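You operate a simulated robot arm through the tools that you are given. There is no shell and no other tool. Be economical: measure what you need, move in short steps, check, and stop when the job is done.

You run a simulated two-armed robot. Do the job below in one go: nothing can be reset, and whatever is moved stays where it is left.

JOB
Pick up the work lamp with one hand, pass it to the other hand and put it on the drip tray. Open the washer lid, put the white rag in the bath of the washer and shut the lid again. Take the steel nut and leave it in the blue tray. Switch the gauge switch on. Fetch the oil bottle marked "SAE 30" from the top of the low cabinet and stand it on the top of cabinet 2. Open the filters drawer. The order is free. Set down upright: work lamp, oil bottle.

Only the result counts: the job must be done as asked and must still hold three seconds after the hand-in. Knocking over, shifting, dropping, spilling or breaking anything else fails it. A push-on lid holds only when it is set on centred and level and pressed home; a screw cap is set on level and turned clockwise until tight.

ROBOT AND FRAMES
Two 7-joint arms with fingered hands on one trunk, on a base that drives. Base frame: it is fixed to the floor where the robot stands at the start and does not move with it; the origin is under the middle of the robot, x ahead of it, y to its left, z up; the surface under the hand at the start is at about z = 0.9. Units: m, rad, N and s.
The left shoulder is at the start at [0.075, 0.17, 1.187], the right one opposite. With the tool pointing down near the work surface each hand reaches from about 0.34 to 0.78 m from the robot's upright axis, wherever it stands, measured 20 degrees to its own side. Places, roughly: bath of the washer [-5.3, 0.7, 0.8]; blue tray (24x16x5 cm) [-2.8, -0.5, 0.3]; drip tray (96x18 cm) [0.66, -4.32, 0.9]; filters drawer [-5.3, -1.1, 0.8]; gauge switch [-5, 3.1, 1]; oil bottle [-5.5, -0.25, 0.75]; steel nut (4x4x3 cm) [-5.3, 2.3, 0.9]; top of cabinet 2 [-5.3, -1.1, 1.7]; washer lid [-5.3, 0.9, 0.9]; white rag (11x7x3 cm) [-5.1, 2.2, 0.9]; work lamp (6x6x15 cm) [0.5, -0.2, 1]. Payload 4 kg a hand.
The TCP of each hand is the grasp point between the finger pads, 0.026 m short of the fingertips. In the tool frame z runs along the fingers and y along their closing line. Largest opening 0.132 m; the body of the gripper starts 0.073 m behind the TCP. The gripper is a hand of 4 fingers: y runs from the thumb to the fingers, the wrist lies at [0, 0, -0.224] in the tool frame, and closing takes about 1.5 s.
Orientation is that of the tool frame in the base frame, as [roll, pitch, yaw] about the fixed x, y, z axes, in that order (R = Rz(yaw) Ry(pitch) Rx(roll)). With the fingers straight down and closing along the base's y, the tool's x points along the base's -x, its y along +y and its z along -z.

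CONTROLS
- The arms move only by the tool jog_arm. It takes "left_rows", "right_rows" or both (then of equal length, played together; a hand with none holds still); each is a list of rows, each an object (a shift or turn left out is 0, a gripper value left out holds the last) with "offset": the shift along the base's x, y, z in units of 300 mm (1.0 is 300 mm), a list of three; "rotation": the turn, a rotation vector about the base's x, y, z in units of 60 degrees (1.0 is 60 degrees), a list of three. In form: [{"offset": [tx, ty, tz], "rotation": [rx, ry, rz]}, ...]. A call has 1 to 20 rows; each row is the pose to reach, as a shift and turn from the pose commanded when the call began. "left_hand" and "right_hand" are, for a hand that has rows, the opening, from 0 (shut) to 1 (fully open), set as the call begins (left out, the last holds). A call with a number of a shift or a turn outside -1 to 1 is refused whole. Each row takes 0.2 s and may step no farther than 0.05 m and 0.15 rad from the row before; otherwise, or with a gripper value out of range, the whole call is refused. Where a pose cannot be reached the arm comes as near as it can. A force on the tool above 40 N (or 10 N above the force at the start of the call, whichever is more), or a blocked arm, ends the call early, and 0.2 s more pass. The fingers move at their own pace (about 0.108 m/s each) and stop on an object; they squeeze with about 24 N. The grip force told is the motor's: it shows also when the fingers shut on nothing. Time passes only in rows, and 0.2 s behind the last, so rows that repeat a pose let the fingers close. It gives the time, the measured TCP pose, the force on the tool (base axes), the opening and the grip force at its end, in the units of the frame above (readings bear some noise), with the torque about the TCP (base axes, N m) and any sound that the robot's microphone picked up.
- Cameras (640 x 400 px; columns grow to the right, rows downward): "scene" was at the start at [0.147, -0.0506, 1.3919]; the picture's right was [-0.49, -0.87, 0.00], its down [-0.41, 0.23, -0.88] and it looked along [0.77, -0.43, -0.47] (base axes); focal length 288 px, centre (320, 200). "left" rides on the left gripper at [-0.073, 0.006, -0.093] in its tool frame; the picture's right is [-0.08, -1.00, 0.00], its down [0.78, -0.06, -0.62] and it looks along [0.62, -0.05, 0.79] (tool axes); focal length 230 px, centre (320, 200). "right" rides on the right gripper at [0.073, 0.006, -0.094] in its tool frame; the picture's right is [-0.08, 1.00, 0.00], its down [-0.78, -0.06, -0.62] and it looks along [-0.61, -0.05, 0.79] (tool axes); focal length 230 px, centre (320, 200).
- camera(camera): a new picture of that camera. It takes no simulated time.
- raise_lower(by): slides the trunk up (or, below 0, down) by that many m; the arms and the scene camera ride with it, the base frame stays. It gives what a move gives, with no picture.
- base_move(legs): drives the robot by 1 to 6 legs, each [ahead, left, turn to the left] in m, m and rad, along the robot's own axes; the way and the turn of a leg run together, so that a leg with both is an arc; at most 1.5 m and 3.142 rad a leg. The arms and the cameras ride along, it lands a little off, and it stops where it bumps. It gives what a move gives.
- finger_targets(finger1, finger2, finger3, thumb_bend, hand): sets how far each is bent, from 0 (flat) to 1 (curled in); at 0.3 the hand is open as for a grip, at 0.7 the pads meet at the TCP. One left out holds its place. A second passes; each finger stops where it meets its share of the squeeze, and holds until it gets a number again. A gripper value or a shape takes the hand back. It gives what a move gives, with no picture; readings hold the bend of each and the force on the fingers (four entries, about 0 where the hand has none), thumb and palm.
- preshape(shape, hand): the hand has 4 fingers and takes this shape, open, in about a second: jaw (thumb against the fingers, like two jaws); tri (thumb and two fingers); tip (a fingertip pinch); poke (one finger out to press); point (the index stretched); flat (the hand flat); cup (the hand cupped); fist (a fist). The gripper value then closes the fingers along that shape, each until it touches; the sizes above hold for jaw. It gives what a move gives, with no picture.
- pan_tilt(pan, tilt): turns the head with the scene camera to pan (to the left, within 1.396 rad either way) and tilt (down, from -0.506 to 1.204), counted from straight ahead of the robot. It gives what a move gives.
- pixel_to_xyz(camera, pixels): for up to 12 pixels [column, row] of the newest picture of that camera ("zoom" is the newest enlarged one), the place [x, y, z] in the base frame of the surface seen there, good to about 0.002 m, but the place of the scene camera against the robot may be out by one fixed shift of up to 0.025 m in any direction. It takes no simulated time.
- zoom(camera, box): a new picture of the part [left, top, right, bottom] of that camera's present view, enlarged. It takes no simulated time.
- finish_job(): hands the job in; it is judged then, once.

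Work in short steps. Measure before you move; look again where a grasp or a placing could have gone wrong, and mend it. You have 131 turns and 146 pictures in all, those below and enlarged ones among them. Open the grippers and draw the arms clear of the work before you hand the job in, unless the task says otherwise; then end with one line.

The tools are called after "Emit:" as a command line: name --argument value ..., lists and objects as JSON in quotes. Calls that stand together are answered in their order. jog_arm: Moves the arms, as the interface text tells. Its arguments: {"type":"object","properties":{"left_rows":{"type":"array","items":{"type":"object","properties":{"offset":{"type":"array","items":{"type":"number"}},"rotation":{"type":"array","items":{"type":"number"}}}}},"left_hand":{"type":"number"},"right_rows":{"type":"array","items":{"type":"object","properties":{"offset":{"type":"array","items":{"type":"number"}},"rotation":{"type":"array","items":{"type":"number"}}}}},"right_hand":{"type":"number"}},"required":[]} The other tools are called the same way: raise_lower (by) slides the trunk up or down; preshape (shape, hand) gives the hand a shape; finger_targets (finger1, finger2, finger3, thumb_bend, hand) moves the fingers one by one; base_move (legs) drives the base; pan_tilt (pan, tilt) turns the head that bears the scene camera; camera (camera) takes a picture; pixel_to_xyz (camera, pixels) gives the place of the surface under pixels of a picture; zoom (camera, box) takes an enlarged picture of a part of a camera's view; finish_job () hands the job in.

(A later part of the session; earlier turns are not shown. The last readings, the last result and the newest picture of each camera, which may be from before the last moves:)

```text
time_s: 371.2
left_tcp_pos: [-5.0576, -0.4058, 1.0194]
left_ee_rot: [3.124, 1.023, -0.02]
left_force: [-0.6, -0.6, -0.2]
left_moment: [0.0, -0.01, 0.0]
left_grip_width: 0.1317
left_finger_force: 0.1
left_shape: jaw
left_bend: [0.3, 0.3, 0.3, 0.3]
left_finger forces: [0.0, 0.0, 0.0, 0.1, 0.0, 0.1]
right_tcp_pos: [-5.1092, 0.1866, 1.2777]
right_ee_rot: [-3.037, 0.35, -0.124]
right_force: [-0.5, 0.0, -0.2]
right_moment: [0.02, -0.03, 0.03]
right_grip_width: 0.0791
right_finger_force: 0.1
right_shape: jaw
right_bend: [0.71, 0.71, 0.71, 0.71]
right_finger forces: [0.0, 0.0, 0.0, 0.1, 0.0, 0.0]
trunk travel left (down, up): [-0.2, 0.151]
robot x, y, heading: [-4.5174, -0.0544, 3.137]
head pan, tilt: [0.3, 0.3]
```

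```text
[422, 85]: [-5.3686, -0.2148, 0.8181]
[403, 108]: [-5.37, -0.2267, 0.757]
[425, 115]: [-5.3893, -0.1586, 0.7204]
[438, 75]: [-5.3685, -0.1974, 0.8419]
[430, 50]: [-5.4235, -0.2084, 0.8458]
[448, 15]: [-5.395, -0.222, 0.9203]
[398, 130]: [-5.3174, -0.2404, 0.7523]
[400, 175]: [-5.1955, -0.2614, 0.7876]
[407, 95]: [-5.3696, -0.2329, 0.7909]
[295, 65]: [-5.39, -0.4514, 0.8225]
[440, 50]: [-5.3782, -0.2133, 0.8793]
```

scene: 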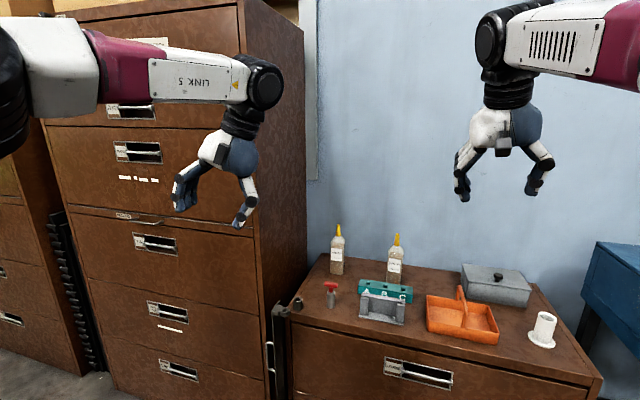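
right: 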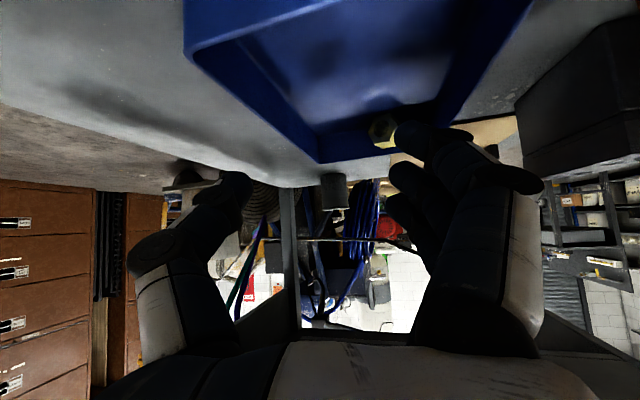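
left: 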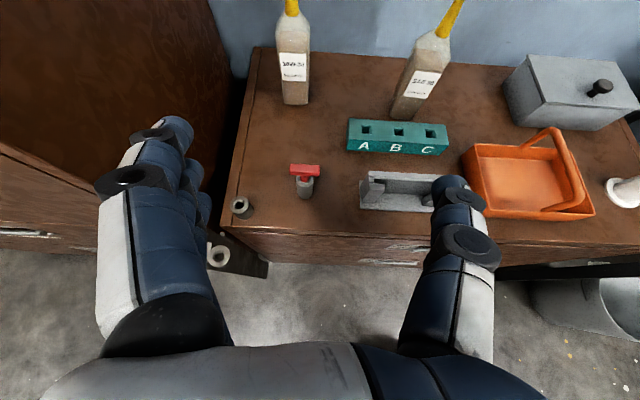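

Bottle axis ≈ (−5.394, −0.218). I drive 0.17 m closer and move the open hand in around it at z ≈ 0.815.

Emit:
base_move --legs '[[0.16, 0, 0]]'

Emit:
jog_arm --left_rows '[{"offset": [0, 0.13, -0.08]}, {"offset": [0, 0.26, -0.16]}, {"offset": [0, 0.39, -0.26]}, {"offset": [0, 0.52, -0.37]}, {"offset": [0, 0.63, -0.48]}]' --left_hand 1

Emit:
camera --camera "left"

```text
time_s: 372.7
left_tcp_pos: [-5.2202, -0.4072, 1.0198]
left_ee_rot: [3.124, 1.022, -0.02]
left_force: [0.1, 0.2, -0.3]
left_moment: [0.02, -0.01, -0.01]
left_grip_width: 0.132
left_finger_force: 0.0
left_shape: jaw
left_bend: [0.3, 0.3, 0.3, 0.3]
left_finger forces: [0.0, 0.1, 0.1, 0.1, 0.0, 0.0]
right_tcp_pos: [-5.2749, 0.1839, 1.2769]
right_ee_rot: [-3.037, 0.35, -0.12]
right_force: [-0.4, 0.4, -0.5]
right_moment: [0.03, -0.02, -0.03]
right_grip_width: 0.0793
right_finger_force: 0.1
right_shape: jaw
right_bend: [0.71, 0.71, 0.71, 0.71]
right_finger forces: [0.0, 0.0, 0.0, 0.1, 0.0, 0.1]
trunk travel left (down, up): [-0.2, 0.151]
robot x, y, heading: [-4.6837, -0.0593, -3.138]
head pan, tilt: [0.3, 0.3]
```

```text
refused: row 4 steps farther than a row can; nothing moved
```

```text
21 pictures are left
```

left: 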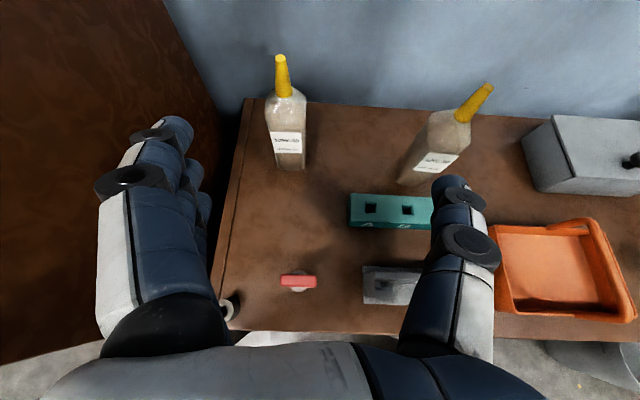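

I redo it with smaller steps, then advance around the bottle and close.

Emit:
jog_arm --left_rows '[{"offset": [0, 0.105, -0.086]}, {"offset": [0, 0.21, -0.172]}, {"offset": [0, 0.315, -0.258]}, {"offset": [0, 0.42, -0.345]}, {"offset": [0, 0.525, -0.43]}, {"offset": [0, 0.63, -0.517]}, {"offset": [-0.14, 0.63, -0.55]}, {"offset": [-0.28, 0.63, -0.59]}, {"offset": [-0.42, 0.63, -0.63]}, {"offset": [-0.577, 0.63, -0.683]}]' --left_hand 1

Emit:
jog_arm --left_rows '[{}, {}, {}, {}, {}, {}]' --left_hand 0

Emit:
camera --camera "left"

```text
time_s: 374.9
left_tcp_pos: [-5.391, -0.22, 0.8145]
left_ee_rot: [3.123, 1.022, -0.019]
left_force: [0.0, 0.2, 0.7]
left_moment: [-0.01, -0.01, -0.01]
left_grip_width: 0.1322
left_finger_force: 0.1
left_shape: jaw
left_bend: [0.3, 0.3, 0.3, 0.3]
left_finger forces: [0.1, 0.1, 0.0, 0.1, 0.0, 0.1]
right_tcp_pos: [-5.2751, 0.1848, 1.2771]
right_ee_rot: [-3.037, 0.349, -0.121]
right_force: [0.5, -0.3, -0.7]
right_moment: [-0.03, 0.0, -0.02]
right_grip_width: 0.0791
right_finger_force: 0.1
right_shape: jaw
right_bend: [0.71, 0.71, 0.71, 0.71]
right_finger forces: [0.1, 0.0, 0.0, 0.0, 0.0, 0.0]
trunk travel left (down, up): [-0.2, 0.151]
robot x, y, heading: [-4.6864, -0.0532, -3.142]
head pan, tilt: [0.3, 0.3]
```

```text
time_s: 376.3
left_tcp_pos: [-5.3912, -0.2205, 0.8152]
left_ee_rot: [3.124, 1.023, -0.019]
left_force: [0.2, 0.5, 0.5]
left_moment: [-0.03, 0.01, 0.01]
left_grip_width: 0.0535
left_finger_force: 23.5
left_shape: jaw
left_bend: [0.73, 0.73, 0.73, 0.7]
left_finger forces: [7.4, 7.3, 7.1, 0.1, 21.6, 0.0]
right_tcp_pos: [-5.2742, 0.1847, 1.2783]
right_ee_rot: [-3.037, 0.349, -0.119]
right_force: [0.1, 0.1, -0.5]
right_moment: [0.02, 0.02, 0.03]
right_grip_width: 0.0795
right_finger_force: 0.0
right_shape: jaw
right_bend: [0.71, 0.71, 0.71, 0.71]
right_finger forces: [0.0, 0.0, 0.0, 0.0, 0.1, 0.1]
trunk travel left (down, up): [-0.2, 0.151]
robot x, y, heading: [-4.6789, -0.0594, -3.137]
head pan, tilt: [0.3, 0.3]
```

```text
20 pictures are left
```

left: 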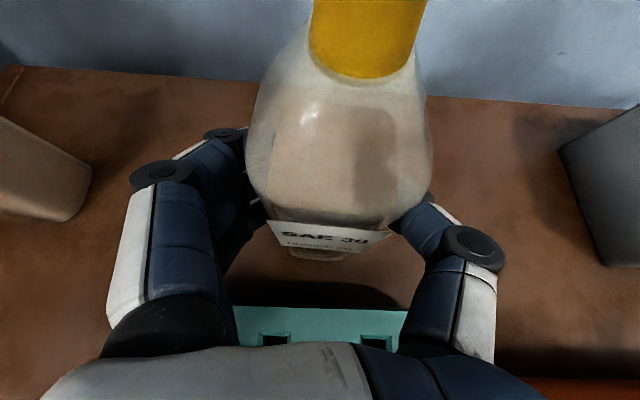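

Firm grip. I lift the bottle clear, back off, and raise the trunk to see cabinet 2's top.

Emit:
jog_arm --left_rows '[{"offset": [0, 0, 0.12]}, {"offset": [0, 0, 0.27]}, {"offset": [0, 0, 0.42]}, {"offset": [0, 0, 0.57]}, {"offset": [0.05, 0, 0.7]}, {"offset": [0.1, 0, 0.8]}, {"offset": [0.15, 0, 0.9]}]'

Emit:
base_move --legs '[[-0.4, 0, 0], [0, 0.75, 0]]'

Emit:
raise_lower --by 0.15

Emit:
pan_tilt --pan 0.0 --tilt 0.15

Emit:
camera --camera "scene"

```text
time_s: 377.9
left_tcp_pos: [-5.3458, -0.2192, 1.0848]
left_ee_rot: [3.125, 1.023, -0.02]
left_force: [0.9, -0.8, -2.8]
left_moment: [-0.01, -0.04, 0.01]
left_grip_width: 0.0535
left_finger_force: 24.0
left_shape: jaw
left_bend: [0.73, 0.73, 0.73, 0.7]
left_finger forces: [7.4, 7.3, 7.1, 0.1, 21.9, 0.0]
right_tcp_pos: [-5.2743, 0.1851, 1.2777]
right_ee_rot: [-3.034, 0.351, -0.12]
right_force: [-0.4, 0.3, 0.1]
right_moment: [0.0, 0.03, 0.01]
right_grip_width: 0.0793
right_finger_force: 0.1
right_shape: jaw
right_bend: [0.71, 0.71, 0.71, 0.71]
right_finger forces: [0.0, 0.0, 0.0, 0.1, 0.1, 0.0]
trunk travel left (down, up): [-0.2, 0.151]
robot x, y, heading: [-4.6788, -0.0524, -3.137]
head pan, tilt: [0.3, 0.3]
```

```text
time_s: 386.9
left_tcp_pos: [-4.9539, -0.9648, 1.085]
left_ee_rot: [3.126, 1.023, -0.019]
left_force: [-0.7, 0.0, -3.4]
left_moment: [-0.04, -0.03, 0.01]
left_grip_width: 0.0532
left_finger_force: 24.5
left_shape: jaw
left_bend: [0.73, 0.73, 0.73, 0.7]
left_finger forces: [7.3, 7.3, 7.1, 0.0, 21.8, 0.0]
right_tcp_pos: [-4.8812, -0.561, 1.2775]
right_ee_rot: [-3.037, 0.351, -0.12]
right_force: [0.6, -0.4, -0.3]
right_moment: [0.01, -0.02, 0.0]
right_grip_width: 0.0788
right_finger_force: 0.0
right_shape: jaw
right_bend: [0.71, 0.71, 0.71, 0.71]
right_finger forces: [0.0, 0.0, 0.0, 0.0, 0.1, 0.0]
trunk travel left (down, up): [-0.2, 0.151]
robot x, y, heading: [-4.2845, -0.7993, -3.137]
head pan, tilt: [0.3, 0.3]
```

```text
time_s: 388.7
left_tcp_pos: [-4.9547, -0.9658, 1.2334]
left_ee_rot: [3.123, 1.022, -0.019]
left_force: [0.1, -0.5, -2.7]
left_moment: [0.02, -0.04, 0.0]
left_grip_width: 0.0534
left_finger_force: 24.2
left_shape: jaw
left_bend: [0.73, 0.73, 0.73, 0.7]
left_finger forces: [7.3, 7.3, 7.1, 0.0, 21.8, 0.1]
right_tcp_pos: [-4.8824, -0.5624, 1.4288]
right_ee_rot: [-3.035, 0.351, -0.119]
right_force: [0.0, -0.3, 1.2]
right_moment: [-0.02, 0.0, 0.02]
right_grip_width: 0.0796
right_finger_force: 0.0
right_shape: jaw
right_bend: [0.71, 0.71, 0.71, 0.71]
right_finger forces: [0.0, 0.1, 0.0, 0.0, 0.1, 0.1]
trunk travel left (down, up): [-0.35, 0.001]
robot x, y, heading: [-4.2891, -0.7976, -3.142]
head pan, tilt: [0.3, 0.3]
```

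```text
time_s: 389.5
left_tcp_pos: [-4.9524, -0.9654, 1.2342]
left_ee_rot: [3.124, 1.023, -0.02]
left_force: [1.1, -0.2, -2.7]
left_moment: [-0.05, -0.04, 0.01]
left_grip_width: 0.0535
left_finger_force: 23.9
left_shape: jaw
left_bend: [0.73, 0.73, 0.73, 0.7]
left_finger forces: [7.3, 7.3, 7.1, 0.0, 21.9, 0.0]
right_tcp_pos: [-4.882, -0.562, 1.4282]
right_ee_rot: [-3.037, 0.35, -0.121]
right_force: [0.2, 0.8, -0.1]
right_moment: [0.01, -0.02, -0.01]
right_grip_width: 0.0793
right_finger_force: 0.1
right_shape: jaw
right_bend: [0.71, 0.71, 0.71, 0.71]
right_finger forces: [0.1, 0.0, 0.1, 0.1, 0.0, 0.0]
trunk travel left (down, up): [-0.35, 0.001]
robot x, y, heading: [-4.2867, -0.7978, -3.142]
head pan, tilt: [0.0, 0.15]
```

```text
19 pictures are left
```

scene: 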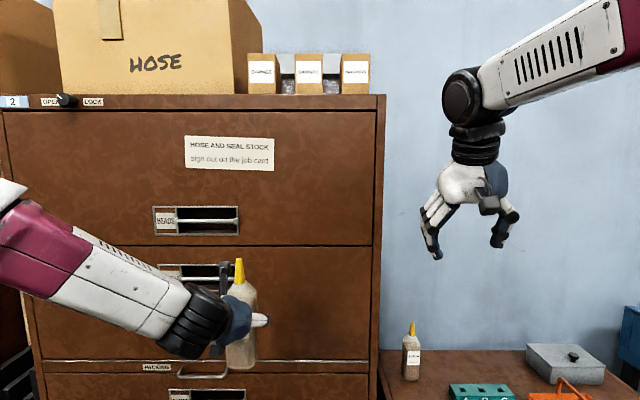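

Cabinet 2 is labelled "2" with an OPEN/LOCK knob. I measure the cabinet's front edge and the boxes' fronts on top, and zoom on knob and labels.

Emit:
pixel_to_xyz --camera "scene" --pixels '[[230, 101], [370, 101], [150, 80], [225, 60], [262, 80], [309, 80], [355, 80], [245, 60], [66, 100], [382, 150], [20, 101], [200, 375]]'

Emit:
zoom --camera "scene" --box '[0, 70, 160, 130]'

```text
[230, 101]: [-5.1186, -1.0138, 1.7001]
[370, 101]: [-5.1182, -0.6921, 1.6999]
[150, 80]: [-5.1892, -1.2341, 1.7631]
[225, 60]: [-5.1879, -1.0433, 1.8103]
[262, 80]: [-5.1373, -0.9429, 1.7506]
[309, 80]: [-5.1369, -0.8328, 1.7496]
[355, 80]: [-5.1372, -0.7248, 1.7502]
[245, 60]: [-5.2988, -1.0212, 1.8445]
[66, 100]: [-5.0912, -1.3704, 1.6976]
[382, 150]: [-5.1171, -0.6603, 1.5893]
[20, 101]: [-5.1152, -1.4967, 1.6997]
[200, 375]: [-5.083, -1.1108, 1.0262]
```

```text
4.00 times, centred on (80, 100) of scene
```

zoom: 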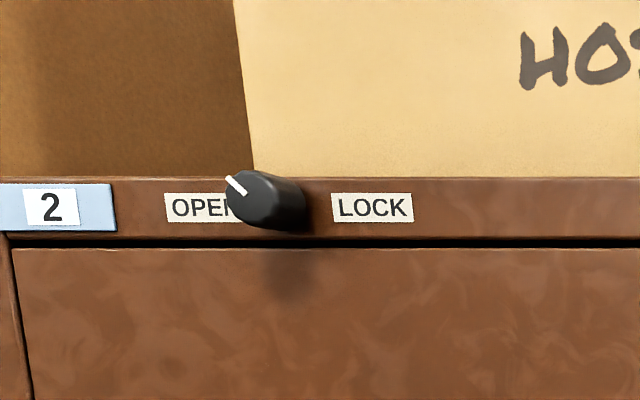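

I check the region left of the HOSE box for more free space.

Emit:
pixel_to_xyz --camera "scene" --pixels '[[20, 60], [40, 85], [5, 80], [58, 80], [62, 60], [285, 60], [335, 60], [245, 85], [376, 80], [238, 262], [240, 300]]'

```text
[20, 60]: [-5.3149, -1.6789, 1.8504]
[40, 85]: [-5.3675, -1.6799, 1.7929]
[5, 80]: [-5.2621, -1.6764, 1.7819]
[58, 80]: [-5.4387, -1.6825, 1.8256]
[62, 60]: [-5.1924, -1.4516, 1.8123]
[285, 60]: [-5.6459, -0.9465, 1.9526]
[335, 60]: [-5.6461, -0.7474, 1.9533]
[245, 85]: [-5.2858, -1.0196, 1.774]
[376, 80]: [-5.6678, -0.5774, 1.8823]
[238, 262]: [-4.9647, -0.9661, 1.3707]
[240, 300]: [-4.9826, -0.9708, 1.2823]
```

The spot left of the HOSE box (y≈−1.495, x≈−5.16) is free. I raise the bottle above the cabinet top level, then slide the base left 0.5 m.

Emit:
jog_arm --left_rows '[{"offset": [0.05, 0, 0.14]}, {"offset": [0.1, 0, 0.29]}, {"offset": [0.15, 0, 0.44]}, {"offset": [0.2, 0, 0.59]}, {"offset": [0.25, 0, 0.74]}, {"offset": [0.3, 0, 0.88]}, {"offset": [0.3, 0, 1.0]}]'

Emit:
jog_arm --left_rows '[{"offset": [0, 0, 0.15]}, {"offset": [0, 0, 0.3]}, {"offset": [0, 0, 0.45]}, {"offset": [0, 0, 0.6]}, {"offset": [0, 0, 0.75]}, {"offset": [0, 0, 0.9]}, {"offset": [0, 0, 1.0]}]'

Emit:
base_move --legs '[[0, 0.5, 0]]'

Emit:
camera --camera "scene"

```text
time_s: 391.1
left_tcp_pos: [-4.8644, -0.9683, 1.5335]
left_ee_rot: [3.123, 1.022, -0.02]
left_force: [-0.6, 0.1, -3.1]
left_moment: [-0.02, -0.04, 0.03]
left_grip_width: 0.0533
left_finger_force: 24.2
left_shape: jaw
left_bend: [0.73, 0.73, 0.73, 0.7]
left_finger forces: [7.3, 7.3, 7.1, 0.0, 21.8, 0.1]
right_tcp_pos: [-4.8829, -0.5613, 1.4277]
right_ee_rot: [-3.036, 0.349, -0.121]
right_force: [0.0, 0.4, -0.2]
right_moment: [-0.01, 0.03, 0.0]
right_grip_width: 0.0791
right_finger_force: 0.1
right_shape: jaw
right_bend: [0.71, 0.71, 0.71, 0.71]
right_finger forces: [0.1, 0.0, 0.1, 0.0, 0.0, 0.1]
trunk travel left (down, up): [-0.35, 0.001]
robot x, y, heading: [-4.2868, -0.7981, -3.14]
head pan, tilt: [0.0, 0.15]
```

```text
time_s: 392.7
left_tcp_pos: [-4.8568, -0.9651, 1.7909]
left_ee_rot: [3.126, 1.021, -0.018]
left_force: [-0.2, -0.4, -2.6]
left_moment: [0.02, -0.03, 0.01]
left_grip_width: 0.0532
left_finger_force: 24.2
left_shape: jaw
left_bend: [0.73, 0.73, 0.73, 0.7]
left_finger forces: [7.5, 7.4, 7.4, 0.0, 22.3, 0.0]
left hand out of reach, approached as far as the arm can: row 6, 7
right_tcp_pos: [-4.8824, -0.5637, 1.4277]
right_ee_rot: [-3.036, 0.349, -0.121]
right_force: [0.5, -1.1, 0.4]
right_moment: [0.01, 0.04, -0.02]
right_grip_width: 0.0792
right_finger_force: 0.0
right_shape: jaw
right_bend: [0.71, 0.71, 0.71, 0.71]
right_finger forces: [0.0, 0.0, 0.0, 0.0, 0.0, 0.0]
trunk travel left (down, up): [-0.35, 0.001]
robot x, y, heading: [-4.2899, -0.7974, -3.141]
head pan, tilt: [0.0, 0.15]
```

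```text
time_s: 395.3
left_tcp_pos: [-4.8577, -1.1672, 1.7909]
left_ee_rot: [3.132, 1.021, -0.006]
left_force: [0.2, -0.3, -3.1]
left_moment: [0.02, -0.03, -0.03]
left_grip_width: 0.0533
left_finger_force: 24.0
left_shape: jaw
left_bend: [0.73, 0.73, 0.73, 0.7]
left_finger forces: [7.6, 7.6, 7.3, 0.0, 22.4, 0.1]
right_tcp_pos: [-4.8842, -0.7658, 1.4295]
right_ee_rot: [-3.034, 0.349, -0.112]
right_force: [-0.5, 0.2, 0.2]
right_moment: [0.04, -0.01, -0.05]
right_grip_width: 0.0792
right_finger_force: 0.0
right_shape: jaw
right_bend: [0.71, 0.71, 0.71, 0.71]
right_finger forces: [0.1, 0.0, 0.1, 0.0, 0.0, 0.0]
trunk travel left (down, up): [-0.35, 0.001]
robot x, y, heading: [-4.2866, -0.9981, -3.136]
head pan, tilt: [0.0, 0.15]
stopped in leg 1: the robot was blocked; the commanded pose is now the measured one
```

```text
17 pictures are left
```

scene: 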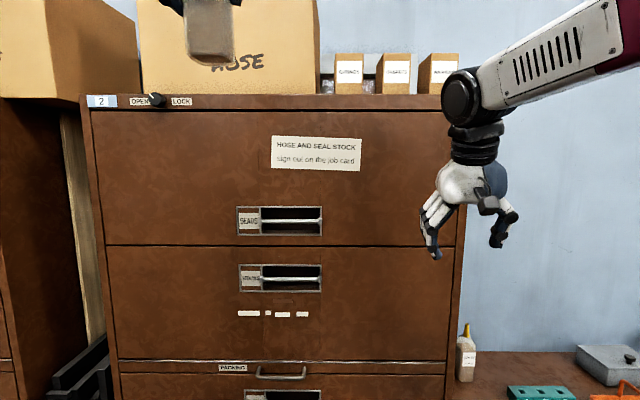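

The base was blocked at y≈−1.0, so I use the spot in front of the HOSE box (7 cm deep, y≈−1.17) instead. I bring the bottle closer to the robot and higher, and drive forward most of the way.

Emit:
jog_arm --left_rows '[{"offset": [0.1, 0, 0.02]}, {"offset": [0.2, 0, 0.04]}, {"offset": [0.3, 0, 0.06]}, {"offset": [0.38, 0, 0.08]}]'

Emit:
base_move --legs '[[0.3, 0, 0]]'

Emit:
camera --camera "left"

```text
time_s: 396.3
left_tcp_pos: [-4.7403, -1.1647, 1.8169]
left_ee_rot: [3.126, 1.025, -0.014]
left_force: [0.8, -0.1, -2.5]
left_moment: [-0.04, -0.02, 0.01]
left_grip_width: 0.0529
left_finger_force: 23.8
left_shape: jaw
left_bend: [0.73, 0.73, 0.73, 0.7]
left_finger forces: [7.6, 7.6, 7.5, 0.0, 22.6, 0.1]
right_tcp_pos: [-4.8825, -0.7628, 1.4281]
right_ee_rot: [-3.036, 0.351, -0.116]
right_force: [0.8, -0.4, 0.0]
right_moment: [0.01, -0.01, 0.0]
right_grip_width: 0.0792
right_finger_force: 0.0
right_shape: jaw
right_bend: [0.71, 0.71, 0.71, 0.71]
right_finger forces: [0.0, 0.0, 0.1, 0.0, 0.0, 0.0]
trunk travel left (down, up): [-0.35, 0.001]
robot x, y, heading: [-4.2848, -0.9981, -3.136]
head pan, tilt: [0.0, 0.15]
```

```text
time_s: 397.8
left_tcp_pos: [-4.9318, -1.165, 1.8162]
left_ee_rot: [3.126, 1.022, -0.016]
left_force: [0.4, -1.2, -2.6]
left_moment: [0.0, -0.06, 0.01]
left_grip_width: 0.0533
left_finger_force: 24.5
left_shape: jaw
left_bend: [0.73, 0.73, 0.73, 0.7]
left_finger forces: [7.7, 7.6, 7.4, 0.1, 22.5, 0.1]
right_tcp_pos: [-5.0692, -0.765, 1.4272]
right_ee_rot: [-3.032, 0.335, -0.113]
right_force: [0.6, 0.1, 0.4]
right_moment: [0.04, 0.0, 0.02]
right_grip_width: 0.0784
right_finger_force: 0.0
right_shape: jaw
right_bend: [0.71, 0.71, 0.72, 0.71]
right_finger forces: [0.1, 0.1, 0.4, 0.1, 0.0, 0.1]
trunk travel left (down, up): [-0.35, 0.001]
robot x, y, heading: [-4.4769, -0.9982, -3.133]
head pan, tilt: [0.0, 0.15]
stopped in leg 1: the force on the tool passed its limit at 78 N (the readings are from after the stop); the commanded pose is now the measured one
```

```text
16 pictures are left
```

left: 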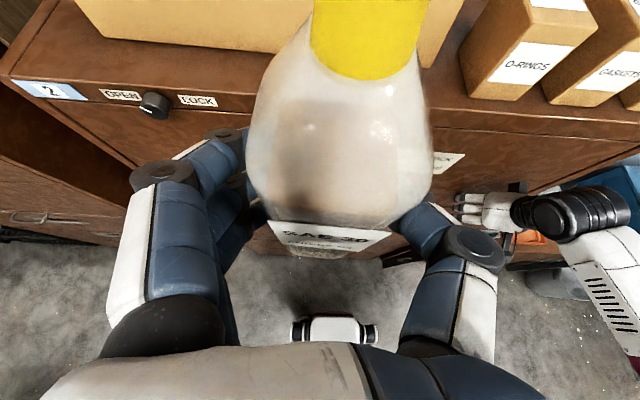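

The right hand touched the cabinet front; I move it back and to the right, and measure the top, HOSE box and small boxes from the left wrist camera.

Emit:
pixel_to_xyz --camera "left" --pixels '[[200, 40], [140, 25], [230, 48], [200, 70], [60, 70], [230, 90], [490, 90], [440, 60], [435, 105], [150, 105]]'

Emit:
jog_arm --right_rows '[{"offset": [0.1, 0.05, 0]}, {"offset": [0.2, 0.15, 0]}, {"offset": [0.3, 0.27, 0]}, {"offset": [0.4, 0.39, 0]}, {"offset": [0.45, 0.52, 0]}, {"offset": [0.48, 0.66, 0]}, {"offset": [0.5, 0.8, 0]}, {"offset": [0.5, 0.95, 0]}]'

Emit:
base_move --legs '[[0.13, 0, 0]]'

Emit:
camera --camera "left"

```text
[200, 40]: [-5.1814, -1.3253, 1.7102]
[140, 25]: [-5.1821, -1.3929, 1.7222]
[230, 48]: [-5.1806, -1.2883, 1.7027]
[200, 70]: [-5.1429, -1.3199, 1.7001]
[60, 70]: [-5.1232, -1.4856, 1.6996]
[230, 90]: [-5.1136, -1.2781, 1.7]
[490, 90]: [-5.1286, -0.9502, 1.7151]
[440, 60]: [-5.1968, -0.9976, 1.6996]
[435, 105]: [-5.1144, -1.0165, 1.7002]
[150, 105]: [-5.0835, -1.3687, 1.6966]
```

```text
time_s: 399.6
left_tcp_pos: [-4.9312, -1.1622, 1.8155]
left_ee_rot: [3.121, 1.021, -0.014]
left_force: [-0.4, 0.8, -3.5]
left_moment: [-0.03, -0.04, 0.04]
left_grip_width: 0.0533
left_finger_force: 24.0
left_shape: jaw
left_bend: [0.73, 0.73, 0.73, 0.7]
left_finger forces: [7.5, 7.6, 7.2, 0.0, 22.5, 0.0]
right_tcp_pos: [-4.9179, -0.4784, 1.4257]
right_ee_rot: [-3.036, 0.334, -0.113]
right_force: [0.2, 0.6, -0.4]
right_moment: [0.02, -0.04, 0.03]
right_grip_width: 0.079
right_finger_force: 0.1
right_shape: jaw
right_bend: [0.71, 0.71, 0.71, 0.71]
right_finger forces: [0.1, 0.0, 0.1, 0.0, 0.0, 0.0]
trunk travel left (down, up): [-0.35, 0.001]
robot x, y, heading: [-4.4777, -0.9982, -3.134]
head pan, tilt: [0.0, 0.15]
```

```text
time_s: 400.9
left_tcp_pos: [-5.0589, -1.1647, 1.8163]
left_ee_rot: [3.123, 1.023, -0.013]
left_force: [-0.8, 0.6, -4.0]
left_moment: [-0.02, -0.05, 0.02]
left_grip_width: 0.0531
left_finger_force: 24.5
left_shape: jaw
left_bend: [0.73, 0.73, 0.73, 0.7]
left_finger forces: [7.6, 7.5, 7.4, 0.1, 22.6, 0.0]
right_tcp_pos: [-5.047, -0.4832, 1.4262]
right_ee_rot: [-3.034, 0.335, -0.112]
right_force: [0.4, 0.2, -0.3]
right_moment: [-0.01, -0.02, 0.01]
right_grip_width: 0.0791
right_finger_force: 0.0
right_shape: jaw
right_bend: [0.71, 0.71, 0.71, 0.71]
right_finger forces: [0.0, 0.0, 0.0, 0.1, 0.0, 0.1]
trunk travel left (down, up): [-0.35, 0.001]
robot x, y, heading: [-4.6077, -1.0017, -3.139]
head pan, tilt: [0.0, 0.15]
```

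```text
15 pictures are left
```

left: 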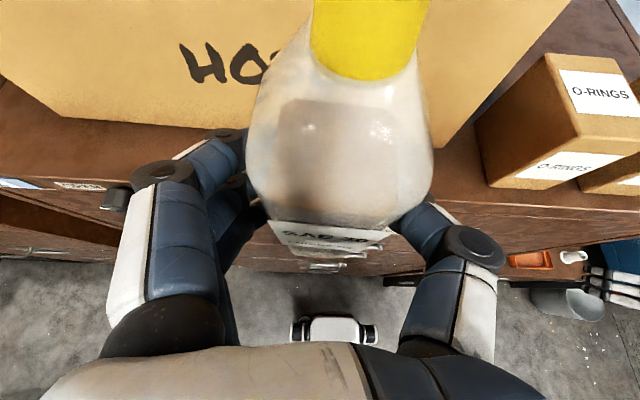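

Box front is at x −5.181, cabinet edge −5.113, top z 1.700: the bottle centre should be at x −5.148. I drive 8 cm more and read the pose.

Emit:
base_move --legs '[[0.08, 0, 0]]'

```text
time_s: 402.0
left_tcp_pos: [-5.1406, -1.1649, 1.8156]
left_ee_rot: [3.123, 1.022, -0.013]
left_force: [-0.8, 0.4, -3.6]
left_moment: [0.01, -0.04, 0.01]
left_grip_width: 0.0535
left_finger_force: 24.2
left_shape: jaw
left_bend: [0.74, 0.74, 0.74, 0.7]
left_finger forces: [8.1, 8.2, 7.9, 0.1, 24.2, 0.1]
right_tcp_pos: [-5.1286, -0.4821, 1.4253]
right_ee_rot: [-3.032, 0.336, -0.111]
right_force: [-0.4, -1.4, -0.6]
right_moment: [0.03, -0.04, -0.01]
right_grip_width: 0.0791
right_finger_force: 0.0
right_shape: jaw
right_bend: [0.71, 0.71, 0.71, 0.71]
right_finger forces: [0.0, 0.0, 0.1, 0.0, 0.1, 0.0]
trunk travel left (down, up): [-0.35, 0.001]
robot x, y, heading: [-4.6878, -0.9993, -3.136]
head pan, tilt: [0.0, 0.15]
```

I shift 4 mm forward and lower onto the top in small steps.

Emit:
jog_arm --left_rows '[{"offset": [-0.015, 0, -0.02]}, {"offset": [-0.015, 0, -0.04]}, {"offset": [-0.015, 0, -0.055]}, {"offset": [-0.015, 0, -0.068]}]'

Emit:
camera --camera "left"

```text
time_s: 403.0
left_tcp_pos: [-5.1438, -1.1653, 1.7947]
left_ee_rot: [3.123, 1.022, -0.012]
left_force: [-0.2, -0.5, -2.4]
left_moment: [-0.05, -0.08, -0.01]
left_grip_width: 0.0533
left_finger_force: 24.2
left_shape: jaw
left_bend: [0.74, 0.74, 0.74, 0.7]
left_finger forces: [8.2, 8.2, 8.1, 0.0, 24.2, 0.0]
right_tcp_pos: [-5.1273, -0.4833, 1.4262]
right_ee_rot: [-3.032, 0.337, -0.112]
right_force: [0.3, 0.8, 0.1]
right_moment: [-0.03, 0.0, 0.01]
right_grip_width: 0.079
right_finger_force: 0.0
right_shape: jaw
right_bend: [0.71, 0.71, 0.71, 0.71]
right_finger forces: [0.0, 0.1, 0.0, 0.1, 0.1, 0.0]
trunk travel left (down, up): [-0.35, 0.001]
robot x, y, heading: [-4.6852, -1.0018, -3.137]
head pan, tilt: [0.0, 0.15]
```

```text
14 pictures are left
```

left: 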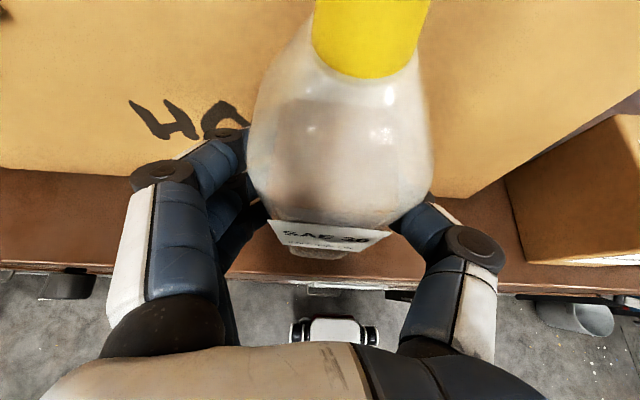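

Nearly touching. I lower 4 mm more and check the contact force.

Emit:
jog_arm --left_rows '[{"offset": [0, 0, -0.01]}, {"offset": [0, 0, -0.018]}]'

Emit:
zoom --camera "left" --box '[220, 180, 460, 320]'

```text
time_s: 403.6
left_tcp_pos: [-5.1427, -1.1662, 1.7926]
left_ee_rot: [3.13, 1.03, -0.009]
left_force: [-6.5, -1.8, 29.3]
left_moment: [-0.02, 0.43, -0.03]
left_grip_width: 0.0533
left_finger_force: 24.1
left_shape: jaw
left_bend: [0.74, 0.74, 0.74, 0.7]
left_finger forces: [8.7, 8.8, 8.6, 0.0, 24.1, 0.0]
right_tcp_pos: [-5.1275, -0.4825, 1.4274]
right_ee_rot: [-3.035, 0.336, -0.111]
right_force: [-0.1, 1.0, -0.5]
right_moment: [0.0, 0.01, -0.03]
right_grip_width: 0.0788
right_finger_force: 0.0
right_shape: jaw
right_bend: [0.71, 0.71, 0.71, 0.71]
right_finger forces: [0.1, 0.1, 0.1, 0.0, 0.0, 0.0]
trunk travel left (down, up): [-0.35, 0.001]
robot x, y, heading: [-4.689, -0.9973, -3.137]
head pan, tilt: [0.0, 0.15]
```

```text
2.67 times, centred on (340, 250) of left
```

zoom: 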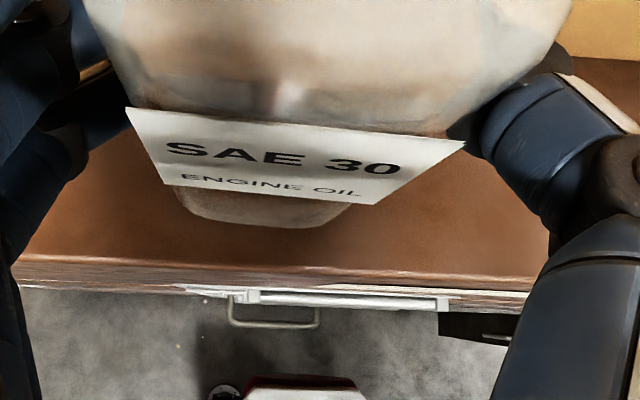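

The bottle stands on the top (32 N contact, front inside the edge). I ease the pressure, open, and retreat backwards.

Emit:
jog_arm --left_rows '[{"offset": [0, 0, 0.01]}, {"offset": [0, 0, 0.01]}, {"offset": [0, 0, 0.01]}, {"offset": [0, 0, 0.01]}, {"offset": [0.06, 0, 0.02]}, {"offset": [0.15, 0, 0.03]}, {"offset": [0.27, 0, 0.05]}, {"offset": [0.4, 0, 0.05]}, {"offset": [0.5, 0, 0.05]}]' --left_hand 1

Emit:
base_move --legs '[[-0.35, 0, 0]]'

Emit:
pan_tilt --pan 0.1 --tilt 0.35

Emit:
camera --camera "scene"

```text
time_s: 405.6
left_tcp_pos: [-4.9939, -1.1668, 1.8068]
left_ee_rot: [3.125, 1.021, -0.014]
left_force: [0.1, 0.1, 0.4]
left_moment: [0.01, 0.04, -0.02]
left_grip_width: 0.132
left_finger_force: 0.1
left_shape: jaw
left_bend: [0.3, 0.3, 0.3, 0.3]
left_finger forces: [0.0, 0.0, 0.0, 0.0, 0.0, 0.0]
right_tcp_pos: [-5.1274, -0.4824, 1.4276]
right_ee_rot: [-3.034, 0.335, -0.111]
right_force: [0.4, -0.2, 0.2]
right_moment: [0.01, 0.01, 0.01]
right_grip_width: 0.0792
right_finger_force: 0.0
right_shape: jaw
right_bend: [0.71, 0.71, 0.71, 0.71]
right_finger forces: [0.0, 0.0, 0.0, 0.0, 0.1, 0.0]
trunk travel left (down, up): [-0.35, 0.001]
robot x, y, heading: [-4.6838, -0.9992, -3.133]
head pan, tilt: [0.0, 0.15]
```

```text
time_s: 407.8
left_tcp_pos: [-4.6467, -1.1664, 1.8053]
left_ee_rot: [3.125, 1.021, -0.004]
left_force: [0.7, 0.1, -0.1]
left_moment: [0.01, -0.03, -0.01]
left_grip_width: 0.1319
left_finger_force: 0.2
left_shape: jaw
left_bend: [0.3, 0.3, 0.3, 0.3]
left_finger forces: [0.0, 0.0, 0.0, 0.0, 0.0, 0.0]
right_tcp_pos: [-4.7873, -0.4827, 1.427]
right_ee_rot: [-3.034, 0.334, -0.1]
right_force: [1.2, 0.2, 0.7]
right_moment: [0.06, -0.04, -0.03]
right_grip_width: 0.0793
right_finger_force: 0.1
right_shape: jaw
right_bend: [0.71, 0.71, 0.71, 0.71]
right_finger forces: [0.1, 0.0, 0.2, 0.0, 0.1, 0.0]
trunk travel left (down, up): [-0.35, 0.001]
robot x, y, heading: [-4.3439, -0.9959, -3.119]
head pan, tilt: [0.0, 0.15]
```

```text
time_s: 408.6
left_tcp_pos: [-4.6464, -1.1657, 1.8062]
left_ee_rot: [3.126, 1.021, -0.003]
left_force: [-0.8, 0.6, -0.1]
left_moment: [-0.02, -0.03, -0.03]
left_grip_width: 0.132
left_finger_force: 0.1
left_shape: jaw
left_bend: [0.3, 0.3, 0.3, 0.3]
left_finger forces: [0.0, 0.1, 0.1, 0.1, 0.0, 0.1]
right_tcp_pos: [-4.7873, -0.4828, 1.4269]
right_ee_rot: [-3.034, 0.335, -0.101]
right_force: [0.0, -0.4, -0.5]
right_moment: [0.01, 0.0, 0.0]
right_grip_width: 0.0791
right_finger_force: 0.0
right_shape: jaw
right_bend: [0.71, 0.71, 0.71, 0.71]
right_finger forces: [0.1, 0.1, 0.0, 0.1, 0.0, 0.0]
trunk travel left (down, up): [-0.35, 0.001]
robot x, y, heading: [-4.3394, -0.9949, -3.128]
head pan, tilt: [0.099, 0.351]
```

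```text
12 pictures are left
```

scene: 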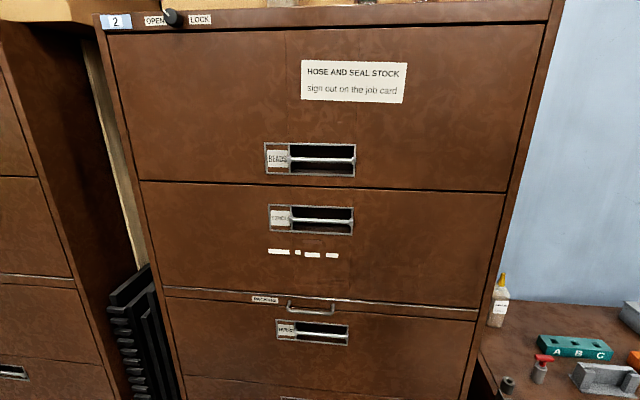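

The bottle is released. I zoom on the drawer labels and measure the lower handle.

Emit:
zoom --camera "scene" --box '[230, 280, 390, 380]'

Emit:
pixel_to_xyz --camera "scene" --pixels '[[320, 337], [305, 337], [335, 336], [320, 327], [320, 345], [286, 330], [310, 312], [250, 350], [320, 219], [320, 399], [344, 337], [300, 348]]'

```text
4.00 times, centred on (310, 330) of scene
```

zoom: 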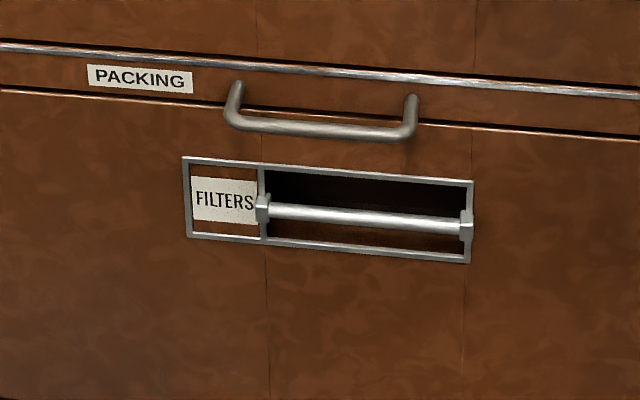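

```text
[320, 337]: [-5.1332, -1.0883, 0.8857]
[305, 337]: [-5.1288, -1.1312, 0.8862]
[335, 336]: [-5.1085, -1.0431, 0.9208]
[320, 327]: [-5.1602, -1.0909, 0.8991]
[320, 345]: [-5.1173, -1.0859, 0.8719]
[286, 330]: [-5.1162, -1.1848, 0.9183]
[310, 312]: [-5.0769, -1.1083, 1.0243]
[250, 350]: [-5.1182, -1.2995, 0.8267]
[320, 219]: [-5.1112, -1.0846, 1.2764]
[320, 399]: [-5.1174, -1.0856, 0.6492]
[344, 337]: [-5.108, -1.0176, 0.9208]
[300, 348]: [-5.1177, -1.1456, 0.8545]
```

The FILTERS handle bar is at about (−5.103, −1.087, 0.905) in a recess. I lower the left hand in front of it and turn it horizontal with vertical closing (three combined moves).

Emit:
raise_lower --by -0.15

Emit:
jog_arm --left_rows '[{"offset": [-0.045, 0, -0.13], "rotation": [0, 0.075, 0]}, {"offset": [-0.09, 0, -0.27], "rotation": [0, 0.15, 0]}, {"offset": [-0.14, 0, -0.41], "rotation": [0, 0.225, 0]}, {"offset": [-0.19, 0, -0.55], "rotation": [0, 0.3, 0]}, {"offset": [-0.24, 0, -0.69], "rotation": [0, 0.375, 0]}, {"offset": [-0.29, 0, -0.83], "rotation": [0, 0.45, 0]}, {"offset": [-0.34, 0, -0.97], "rotation": [0, 0.52, 0]}]' --left_hand 0.6

Emit:
jog_arm --left_rows '[{"offset": [-0.045, 0, -0.13], "rotation": [0.11, 0, 0]}, {"offset": [-0.09, 0, -0.27], "rotation": [0.22, 0, 0]}, {"offset": [-0.14, 0, -0.41], "rotation": [0.33, 0, 0]}, {"offset": [-0.19, 0, -0.55], "rotation": [0.44, 0, 0]}, {"offset": [-0.24, 0, -0.69], "rotation": [0.55, 0, 0]}, {"offset": [-0.29, 0, -0.83], "rotation": [0.66, 0, 0]}, {"offset": [-0.34, 0, -0.97], "rotation": [0.75, 0, 0]}]'

Emit:
jog_arm --left_rows '[{"offset": [0, 0.04, -0.08], "rotation": [0.11, 0, 0]}, {"offset": [0, 0.08, -0.16], "rotation": [0.22, 0, 0]}, {"offset": [0, 0.12, -0.24], "rotation": [0.33, 0, 0]}, {"offset": [0, 0.16, -0.32], "rotation": [0.44, 0, 0]}, {"offset": [0, 0.2, -0.4], "rotation": [0.55, 0, 0]}, {"offset": [0, 0.24, -0.48], "rotation": [0.66, 0, 0]}, {"offset": [0, 0.263, -0.55], "rotation": [0.75, 0, 0]}]'

Emit:
camera --camera "left"

```text
time_s: 410.3
left_tcp_pos: [-4.6929, -1.1665, 1.6373]
left_ee_rot: [3.126, 0.958, -0.001]
left_force: [-0.4, -0.1, 0.6]
left_moment: [0.03, 0.03, -0.03]
left_grip_width: 0.132
left_finger_force: 0.1
left_shape: jaw
left_bend: [0.3, 0.3, 0.3, 0.3]
left_finger forces: [0.1, 0.0, 0.0, 0.0, 0.0, 0.0]
right_tcp_pos: [-4.7847, -0.4837, 1.2772]
right_ee_rot: [-3.034, 0.336, -0.101]
right_force: [0.3, -0.1, 0.0]
right_moment: [0.01, -0.01, 0.05]
right_grip_width: 0.0791
right_finger_force: 0.0
right_shape: jaw
right_bend: [0.71, 0.71, 0.71, 0.71]
right_finger forces: [0.1, 0.0, 0.0, 0.0, 0.0, 0.0]
trunk travel left (down, up): [-0.2, 0.151]
robot x, y, heading: [-4.3413, -0.9983, -3.126]
head pan, tilt: [0.099, 0.351]
```

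```text
time_s: 411.9
left_tcp_pos: [-4.8081, -1.1609, 1.3525]
left_ee_rot: [3.118, 1.499, -0.008]
left_force: [-0.8, -0.1, -0.1]
left_moment: [0.04, -0.01, 0.02]
left_grip_width: 0.0796
left_finger_force: 0.0
left_shape: jaw
left_bend: [0.71, 0.71, 0.71, 0.7]
left_finger forces: [0.0, 0.0, 0.0, 0.0, 0.0, 0.0]
left hand out of reach, approached as far as the arm can: row 7
right_tcp_pos: [-4.7882, -0.4825, 1.2757]
right_ee_rot: [-3.033, 0.334, -0.102]
right_force: [-0.1, -0.9, -0.1]
right_moment: [-0.04, -0.03, -0.02]
right_grip_width: 0.0792
right_finger_force: 0.1
right_shape: jaw
right_bend: [0.71, 0.71, 0.71, 0.71]
right_finger forces: [0.0, 0.1, 0.0, 0.0, 0.0, 0.0]
trunk travel left (down, up): [-0.2, 0.151]
robot x, y, heading: [-4.3405, -0.9989, -3.127]
head pan, tilt: [0.099, 0.351]
```

```text
time_s: 413.5
left_tcp_pos: [-4.9122, -1.1622, 1.0635]
left_ee_rot: [-1.655, 0.781, 1.468]
left_force: [0.1, 0.6, 1.5]
left_moment: [0.01, 0.01, 0.01]
left_grip_width: 0.0797
left_finger_force: 0.0
left_shape: jaw
left_bend: [0.71, 0.71, 0.71, 0.7]
left_finger forces: [0.1, 0.1, 0.1, 0.0, 0.0, 0.0]
left hand out of reach, approached as far as the arm can: row 1, 2, 3, 4, 5
right_tcp_pos: [-4.7891, -0.4834, 1.2762]
right_ee_rot: [-3.034, 0.334, -0.101]
right_force: [0.8, 0.2, -0.2]
right_moment: [-0.03, 0.0, 0.01]
right_grip_width: 0.0791
right_finger_force: 0.0
right_shape: jaw
right_bend: [0.71, 0.71, 0.71, 0.71]
right_finger forces: [0.1, 0.0, 0.1, 0.0, 0.1, 0.0]
trunk travel left (down, up): [-0.2, 0.151]
robot x, y, heading: [-4.3416, -0.9968, -3.122]
head pan, tilt: [0.099, 0.351]
```

```text
time_s: 415.1
left_tcp_pos: [-4.9089, -1.0845, 0.8995]
left_ee_rot: [-1.584, -0.002, 1.498]
left_force: [0.6, -0.7, 0.1]
left_moment: [0.03, -0.02, 0.01]
left_grip_width: 0.0798
left_finger_force: 0.0
left_shape: jaw
left_bend: [0.71, 0.71, 0.71, 0.7]
left_finger forces: [0.1, 0.1, 0.0, 0.0, 0.0, 0.0]
right_tcp_pos: [-4.7866, -0.4825, 1.2761]
right_ee_rot: [-3.034, 0.334, -0.101]
right_force: [-1.1, -0.9, -0.5]
right_moment: [0.0, -0.01, 0.02]
right_grip_width: 0.0793
right_finger_force: 0.0
right_shape: jaw
right_bend: [0.71, 0.71, 0.71, 0.71]
right_finger forces: [0.0, 0.1, 0.0, 0.1, 0.0, 0.0]
trunk travel left (down, up): [-0.2, 0.151]
robot x, y, heading: [-4.3394, -0.9979, -3.131]
head pan, tilt: [0.099, 0.351]
```

```text
10 pictures are left
```

left: 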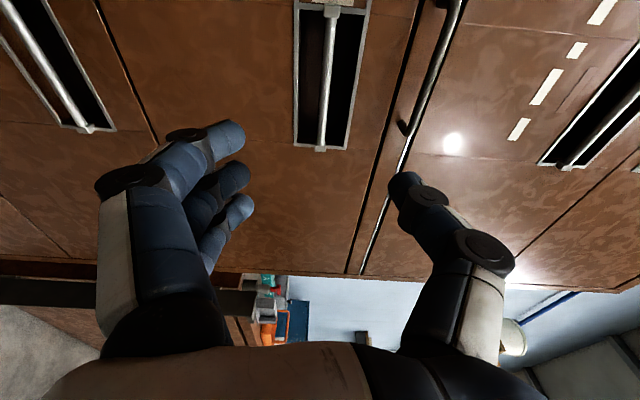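

Perfect orientation. I measure the bar and recess edges from the left wrist camera.

Emit:
pixel_to_xyz --camera "left" --pixels '[[330, 50], [327, 90], [323, 135], [312, 90], [342, 90], [297, 100], [357, 100], [320, 148], [430, 60], [408, 125], [280, 100]]'

```text
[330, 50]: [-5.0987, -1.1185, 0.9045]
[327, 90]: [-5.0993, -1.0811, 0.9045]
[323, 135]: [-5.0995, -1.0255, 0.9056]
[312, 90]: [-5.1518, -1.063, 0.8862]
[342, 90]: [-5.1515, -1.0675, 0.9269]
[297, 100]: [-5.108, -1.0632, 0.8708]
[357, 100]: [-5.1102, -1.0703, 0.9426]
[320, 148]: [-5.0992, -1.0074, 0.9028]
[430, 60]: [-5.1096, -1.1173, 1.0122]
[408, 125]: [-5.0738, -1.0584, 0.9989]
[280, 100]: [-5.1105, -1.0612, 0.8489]
```

Bar at x −5.105, z 0.9045, recess z 0.871–0.943, depth to −5.152. I narrow the hand, go in over the bar, and close.

Emit:
jog_arm --left_rows '[{"offset": [-0.1, 0, 0.017]}, {"offset": [-0.2, 0.003, 0.017]}, {"offset": [-0.3, 0.005, 0.017]}, {"offset": [-0.4, 0.005, 0.017]}, {"offset": [-0.5, 0.005, 0.017]}, {"offset": [-0.59, 0.005, 0.017]}, {"offset": [-0.67, 0.005, 0.017]}]' --left_hand 0.22

Emit:
jog_arm --left_rows '[{}, {}, {}, {}]' --left_hand 0

Emit:
camera --camera "left"

```text
time_s: 416.7
left_tcp_pos: [-5.0995, -1.0802, 0.9008]
left_ee_rot: [-1.586, -0.002, 1.493]
left_force: [31.4, -4.0, 11.8]
left_moment: [-0.19, -0.7, 0.19]
left_grip_width: 0.0259
left_finger_force: 0.0
left_shape: jaw
left_bend: [0.76, 0.75, 0.75, 0.7]
left_finger forces: [14.4, 9.7, 7.0, 0.0, 2.7, 0.0]
right_tcp_pos: [-4.7836, -0.4839, 1.2785]
right_ee_rot: [-3.034, 0.338, -0.1]
right_force: [0.1, -0.1, -0.9]
right_moment: [0.04, -0.03, -0.02]
right_grip_width: 0.079
right_finger_force: 0.0
right_shape: jaw
right_bend: [0.71, 0.71, 0.71, 0.71]
right_finger forces: [0.0, 0.0, 0.0, 0.0, 0.0, 0.0]
trunk travel left (down, up): [-0.2, 0.151]
robot x, y, heading: [-4.3418, -0.995, -3.126]
head pan, tilt: [0.099, 0.351]
stopped in row 7 (left hand): the force on the tool passed its limit at 60 N (the readings are from after the stop); the commanded pose is now the measured one
```

```text
time_s: 417.7
left_tcp_pos: [-5.1036, -1.0807, 0.9028]
left_ee_rot: [-1.587, -0.001, 1.497]
left_force: [-10.5, 0.5, 14.4]
left_moment: [0.0, 0.07, 0.02]
left_grip_width: 0.0
left_finger_force: 24.4
left_shape: jaw
left_bend: [0.71, 0.7, 0.71, 0.73]
left_finger forces: [3.0, 0.1, 4.4, 0.0, 22.8, 0.0]
right_tcp_pos: [-4.7863, -0.4834, 1.2767]
right_ee_rot: [-3.034, 0.335, -0.1]
right_force: [-0.3, 0.5, -1.4]
right_moment: [-0.02, 0.0, -0.01]
right_grip_width: 0.0789
right_finger_force: 0.0
right_shape: jaw
right_bend: [0.71, 0.71, 0.71, 0.71]
right_finger forces: [0.1, 0.0, 0.1, 0.1, 0.0, 0.0]
trunk travel left (down, up): [-0.2, 0.151]
robot x, y, heading: [-4.3416, -0.9956, -3.123]
head pan, tilt: [0.099, 0.351]
```

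```text
9 pictures are left
```

left: 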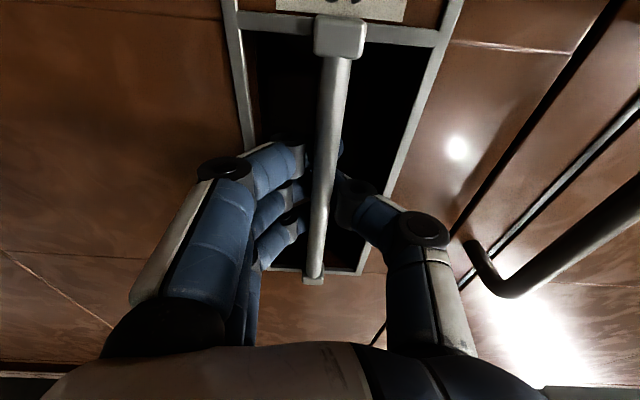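

The fingers are wrapped around the bar inside the recess. I pull the drawer by driving back 0.3 m.

Emit:
base_move --legs '[[-0.3, 0, 0]]'

Emit:
pan_tilt --pan 0.1 --tilt 0.45

Emit:
camera --camera "scene"

```text
time_s: 419.3
left_tcp_pos: [-4.9305, -1.0628, 0.9011]
left_ee_rot: [-1.587, -0.003, 1.476]
left_force: [2.7, 1.6, 19.0]
left_moment: [-0.01, -0.34, 0.03]
left_grip_width: 0.0
left_finger_force: 24.4
left_shape: jaw
left_bend: [0.72, 0.66, 0.72, 0.73]
left_finger forces: [0.1, 18.7, 1.0, 0.0, 0.2, 0.0]
right_tcp_pos: [-4.6101, -0.4733, 1.2797]
right_ee_rot: [-3.035, 0.34, -0.109]
right_force: [-1.2, -0.4, 0.3]
right_moment: [-0.01, 0.02, -0.01]
right_grip_width: 0.0791
right_finger_force: 0.1
right_shape: jaw
right_bend: [0.71, 0.71, 0.71, 0.71]
right_finger forces: [0.0, 0.0, 0.0, 0.0, 0.0, 0.1]
trunk travel left (down, up): [-0.2, 0.151]
robot x, y, heading: [-4.1735, -0.9945, -3.134]
head pan, tilt: [0.099, 0.351]
stopped in leg 1: the robot was blocked; the commanded pose is now the measured one
```

```text
time_s: 420.0
left_tcp_pos: [-4.9305, -1.063, 0.8995]
left_ee_rot: [-1.591, -0.001, 1.476]
left_force: [-4.2, 2.4, 24.3]
left_moment: [0.05, -0.05, 0.01]
left_grip_width: 0.0
left_finger_force: 23.8
left_shape: jaw
left_bend: [0.72, 0.66, 0.72, 0.73]
left_finger forces: [0.0, 18.1, 1.0, 0.1, 0.4, 0.1]
right_tcp_pos: [-4.6083, -0.472, 1.2782]
right_ee_rot: [-3.037, 0.34, -0.112]
right_force: [0.3, 0.4, 1.0]
right_moment: [-0.02, 0.01, 0.04]
right_grip_width: 0.0793
right_finger_force: 0.0
right_shape: jaw
right_bend: [0.71, 0.71, 0.71, 0.71]
right_finger forces: [0.1, 0.0, 0.1, 0.0, 0.1, 0.0]
trunk travel left (down, up): [-0.2, 0.151]
robot x, y, heading: [-4.1702, -0.9886, -3.134]
head pan, tilt: [0.099, 0.45]
```

```text
8 pictures are left
```

scene: 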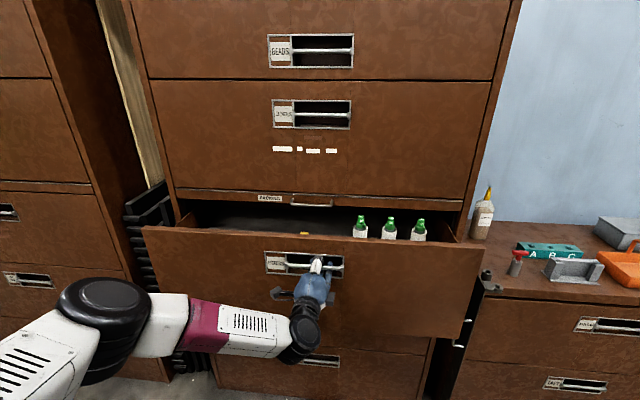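

The drawer is open about 17 cm; the base was blocked. I pull a bit further with the arm.

Emit:
jog_arm --left_rows '[{"offset": [0.08, 0, 0.008]}, {"offset": [0.17, 0, 0.008]}, {"offset": [0.26, 0, 0.008]}, {"offset": [0.35, 0, 0.008]}, {"offset": [0.44, 0, 0.008]}, {"offset": [0.52, 0, 0.008]}]'

```text
time_s: 421.4
left_tcp_pos: [-4.7726, -1.0642, 0.899]
left_ee_rot: [-1.594, -0.002, 1.474]
left_force: [4.4, 3.8, 15.1]
left_moment: [0.01, -0.39, -0.02]
left_grip_width: 0.0
left_finger_force: 24.1
left_shape: jaw
left_bend: [0.72, 0.66, 0.72, 0.73]
left_finger forces: [0.0, 15.4, 1.3, 0.0, 0.1, 0.0]
right_tcp_pos: [-4.6104, -0.4733, 1.2797]
right_ee_rot: [-3.035, 0.34, -0.113]
right_force: [-1.0, -1.6, 0.5]
right_moment: [0.02, 0.02, 0.01]
right_grip_width: 0.079
right_finger_force: 0.0
right_shape: jaw
right_bend: [0.71, 0.71, 0.71, 0.71]
right_finger forces: [0.0, 0.1, 0.0, 0.0, 0.0, 0.0]
trunk travel left (down, up): [-0.2, 0.151]
robot x, y, heading: [-4.1702, -0.9945, -3.138]
head pan, tilt: [0.099, 0.45]
```

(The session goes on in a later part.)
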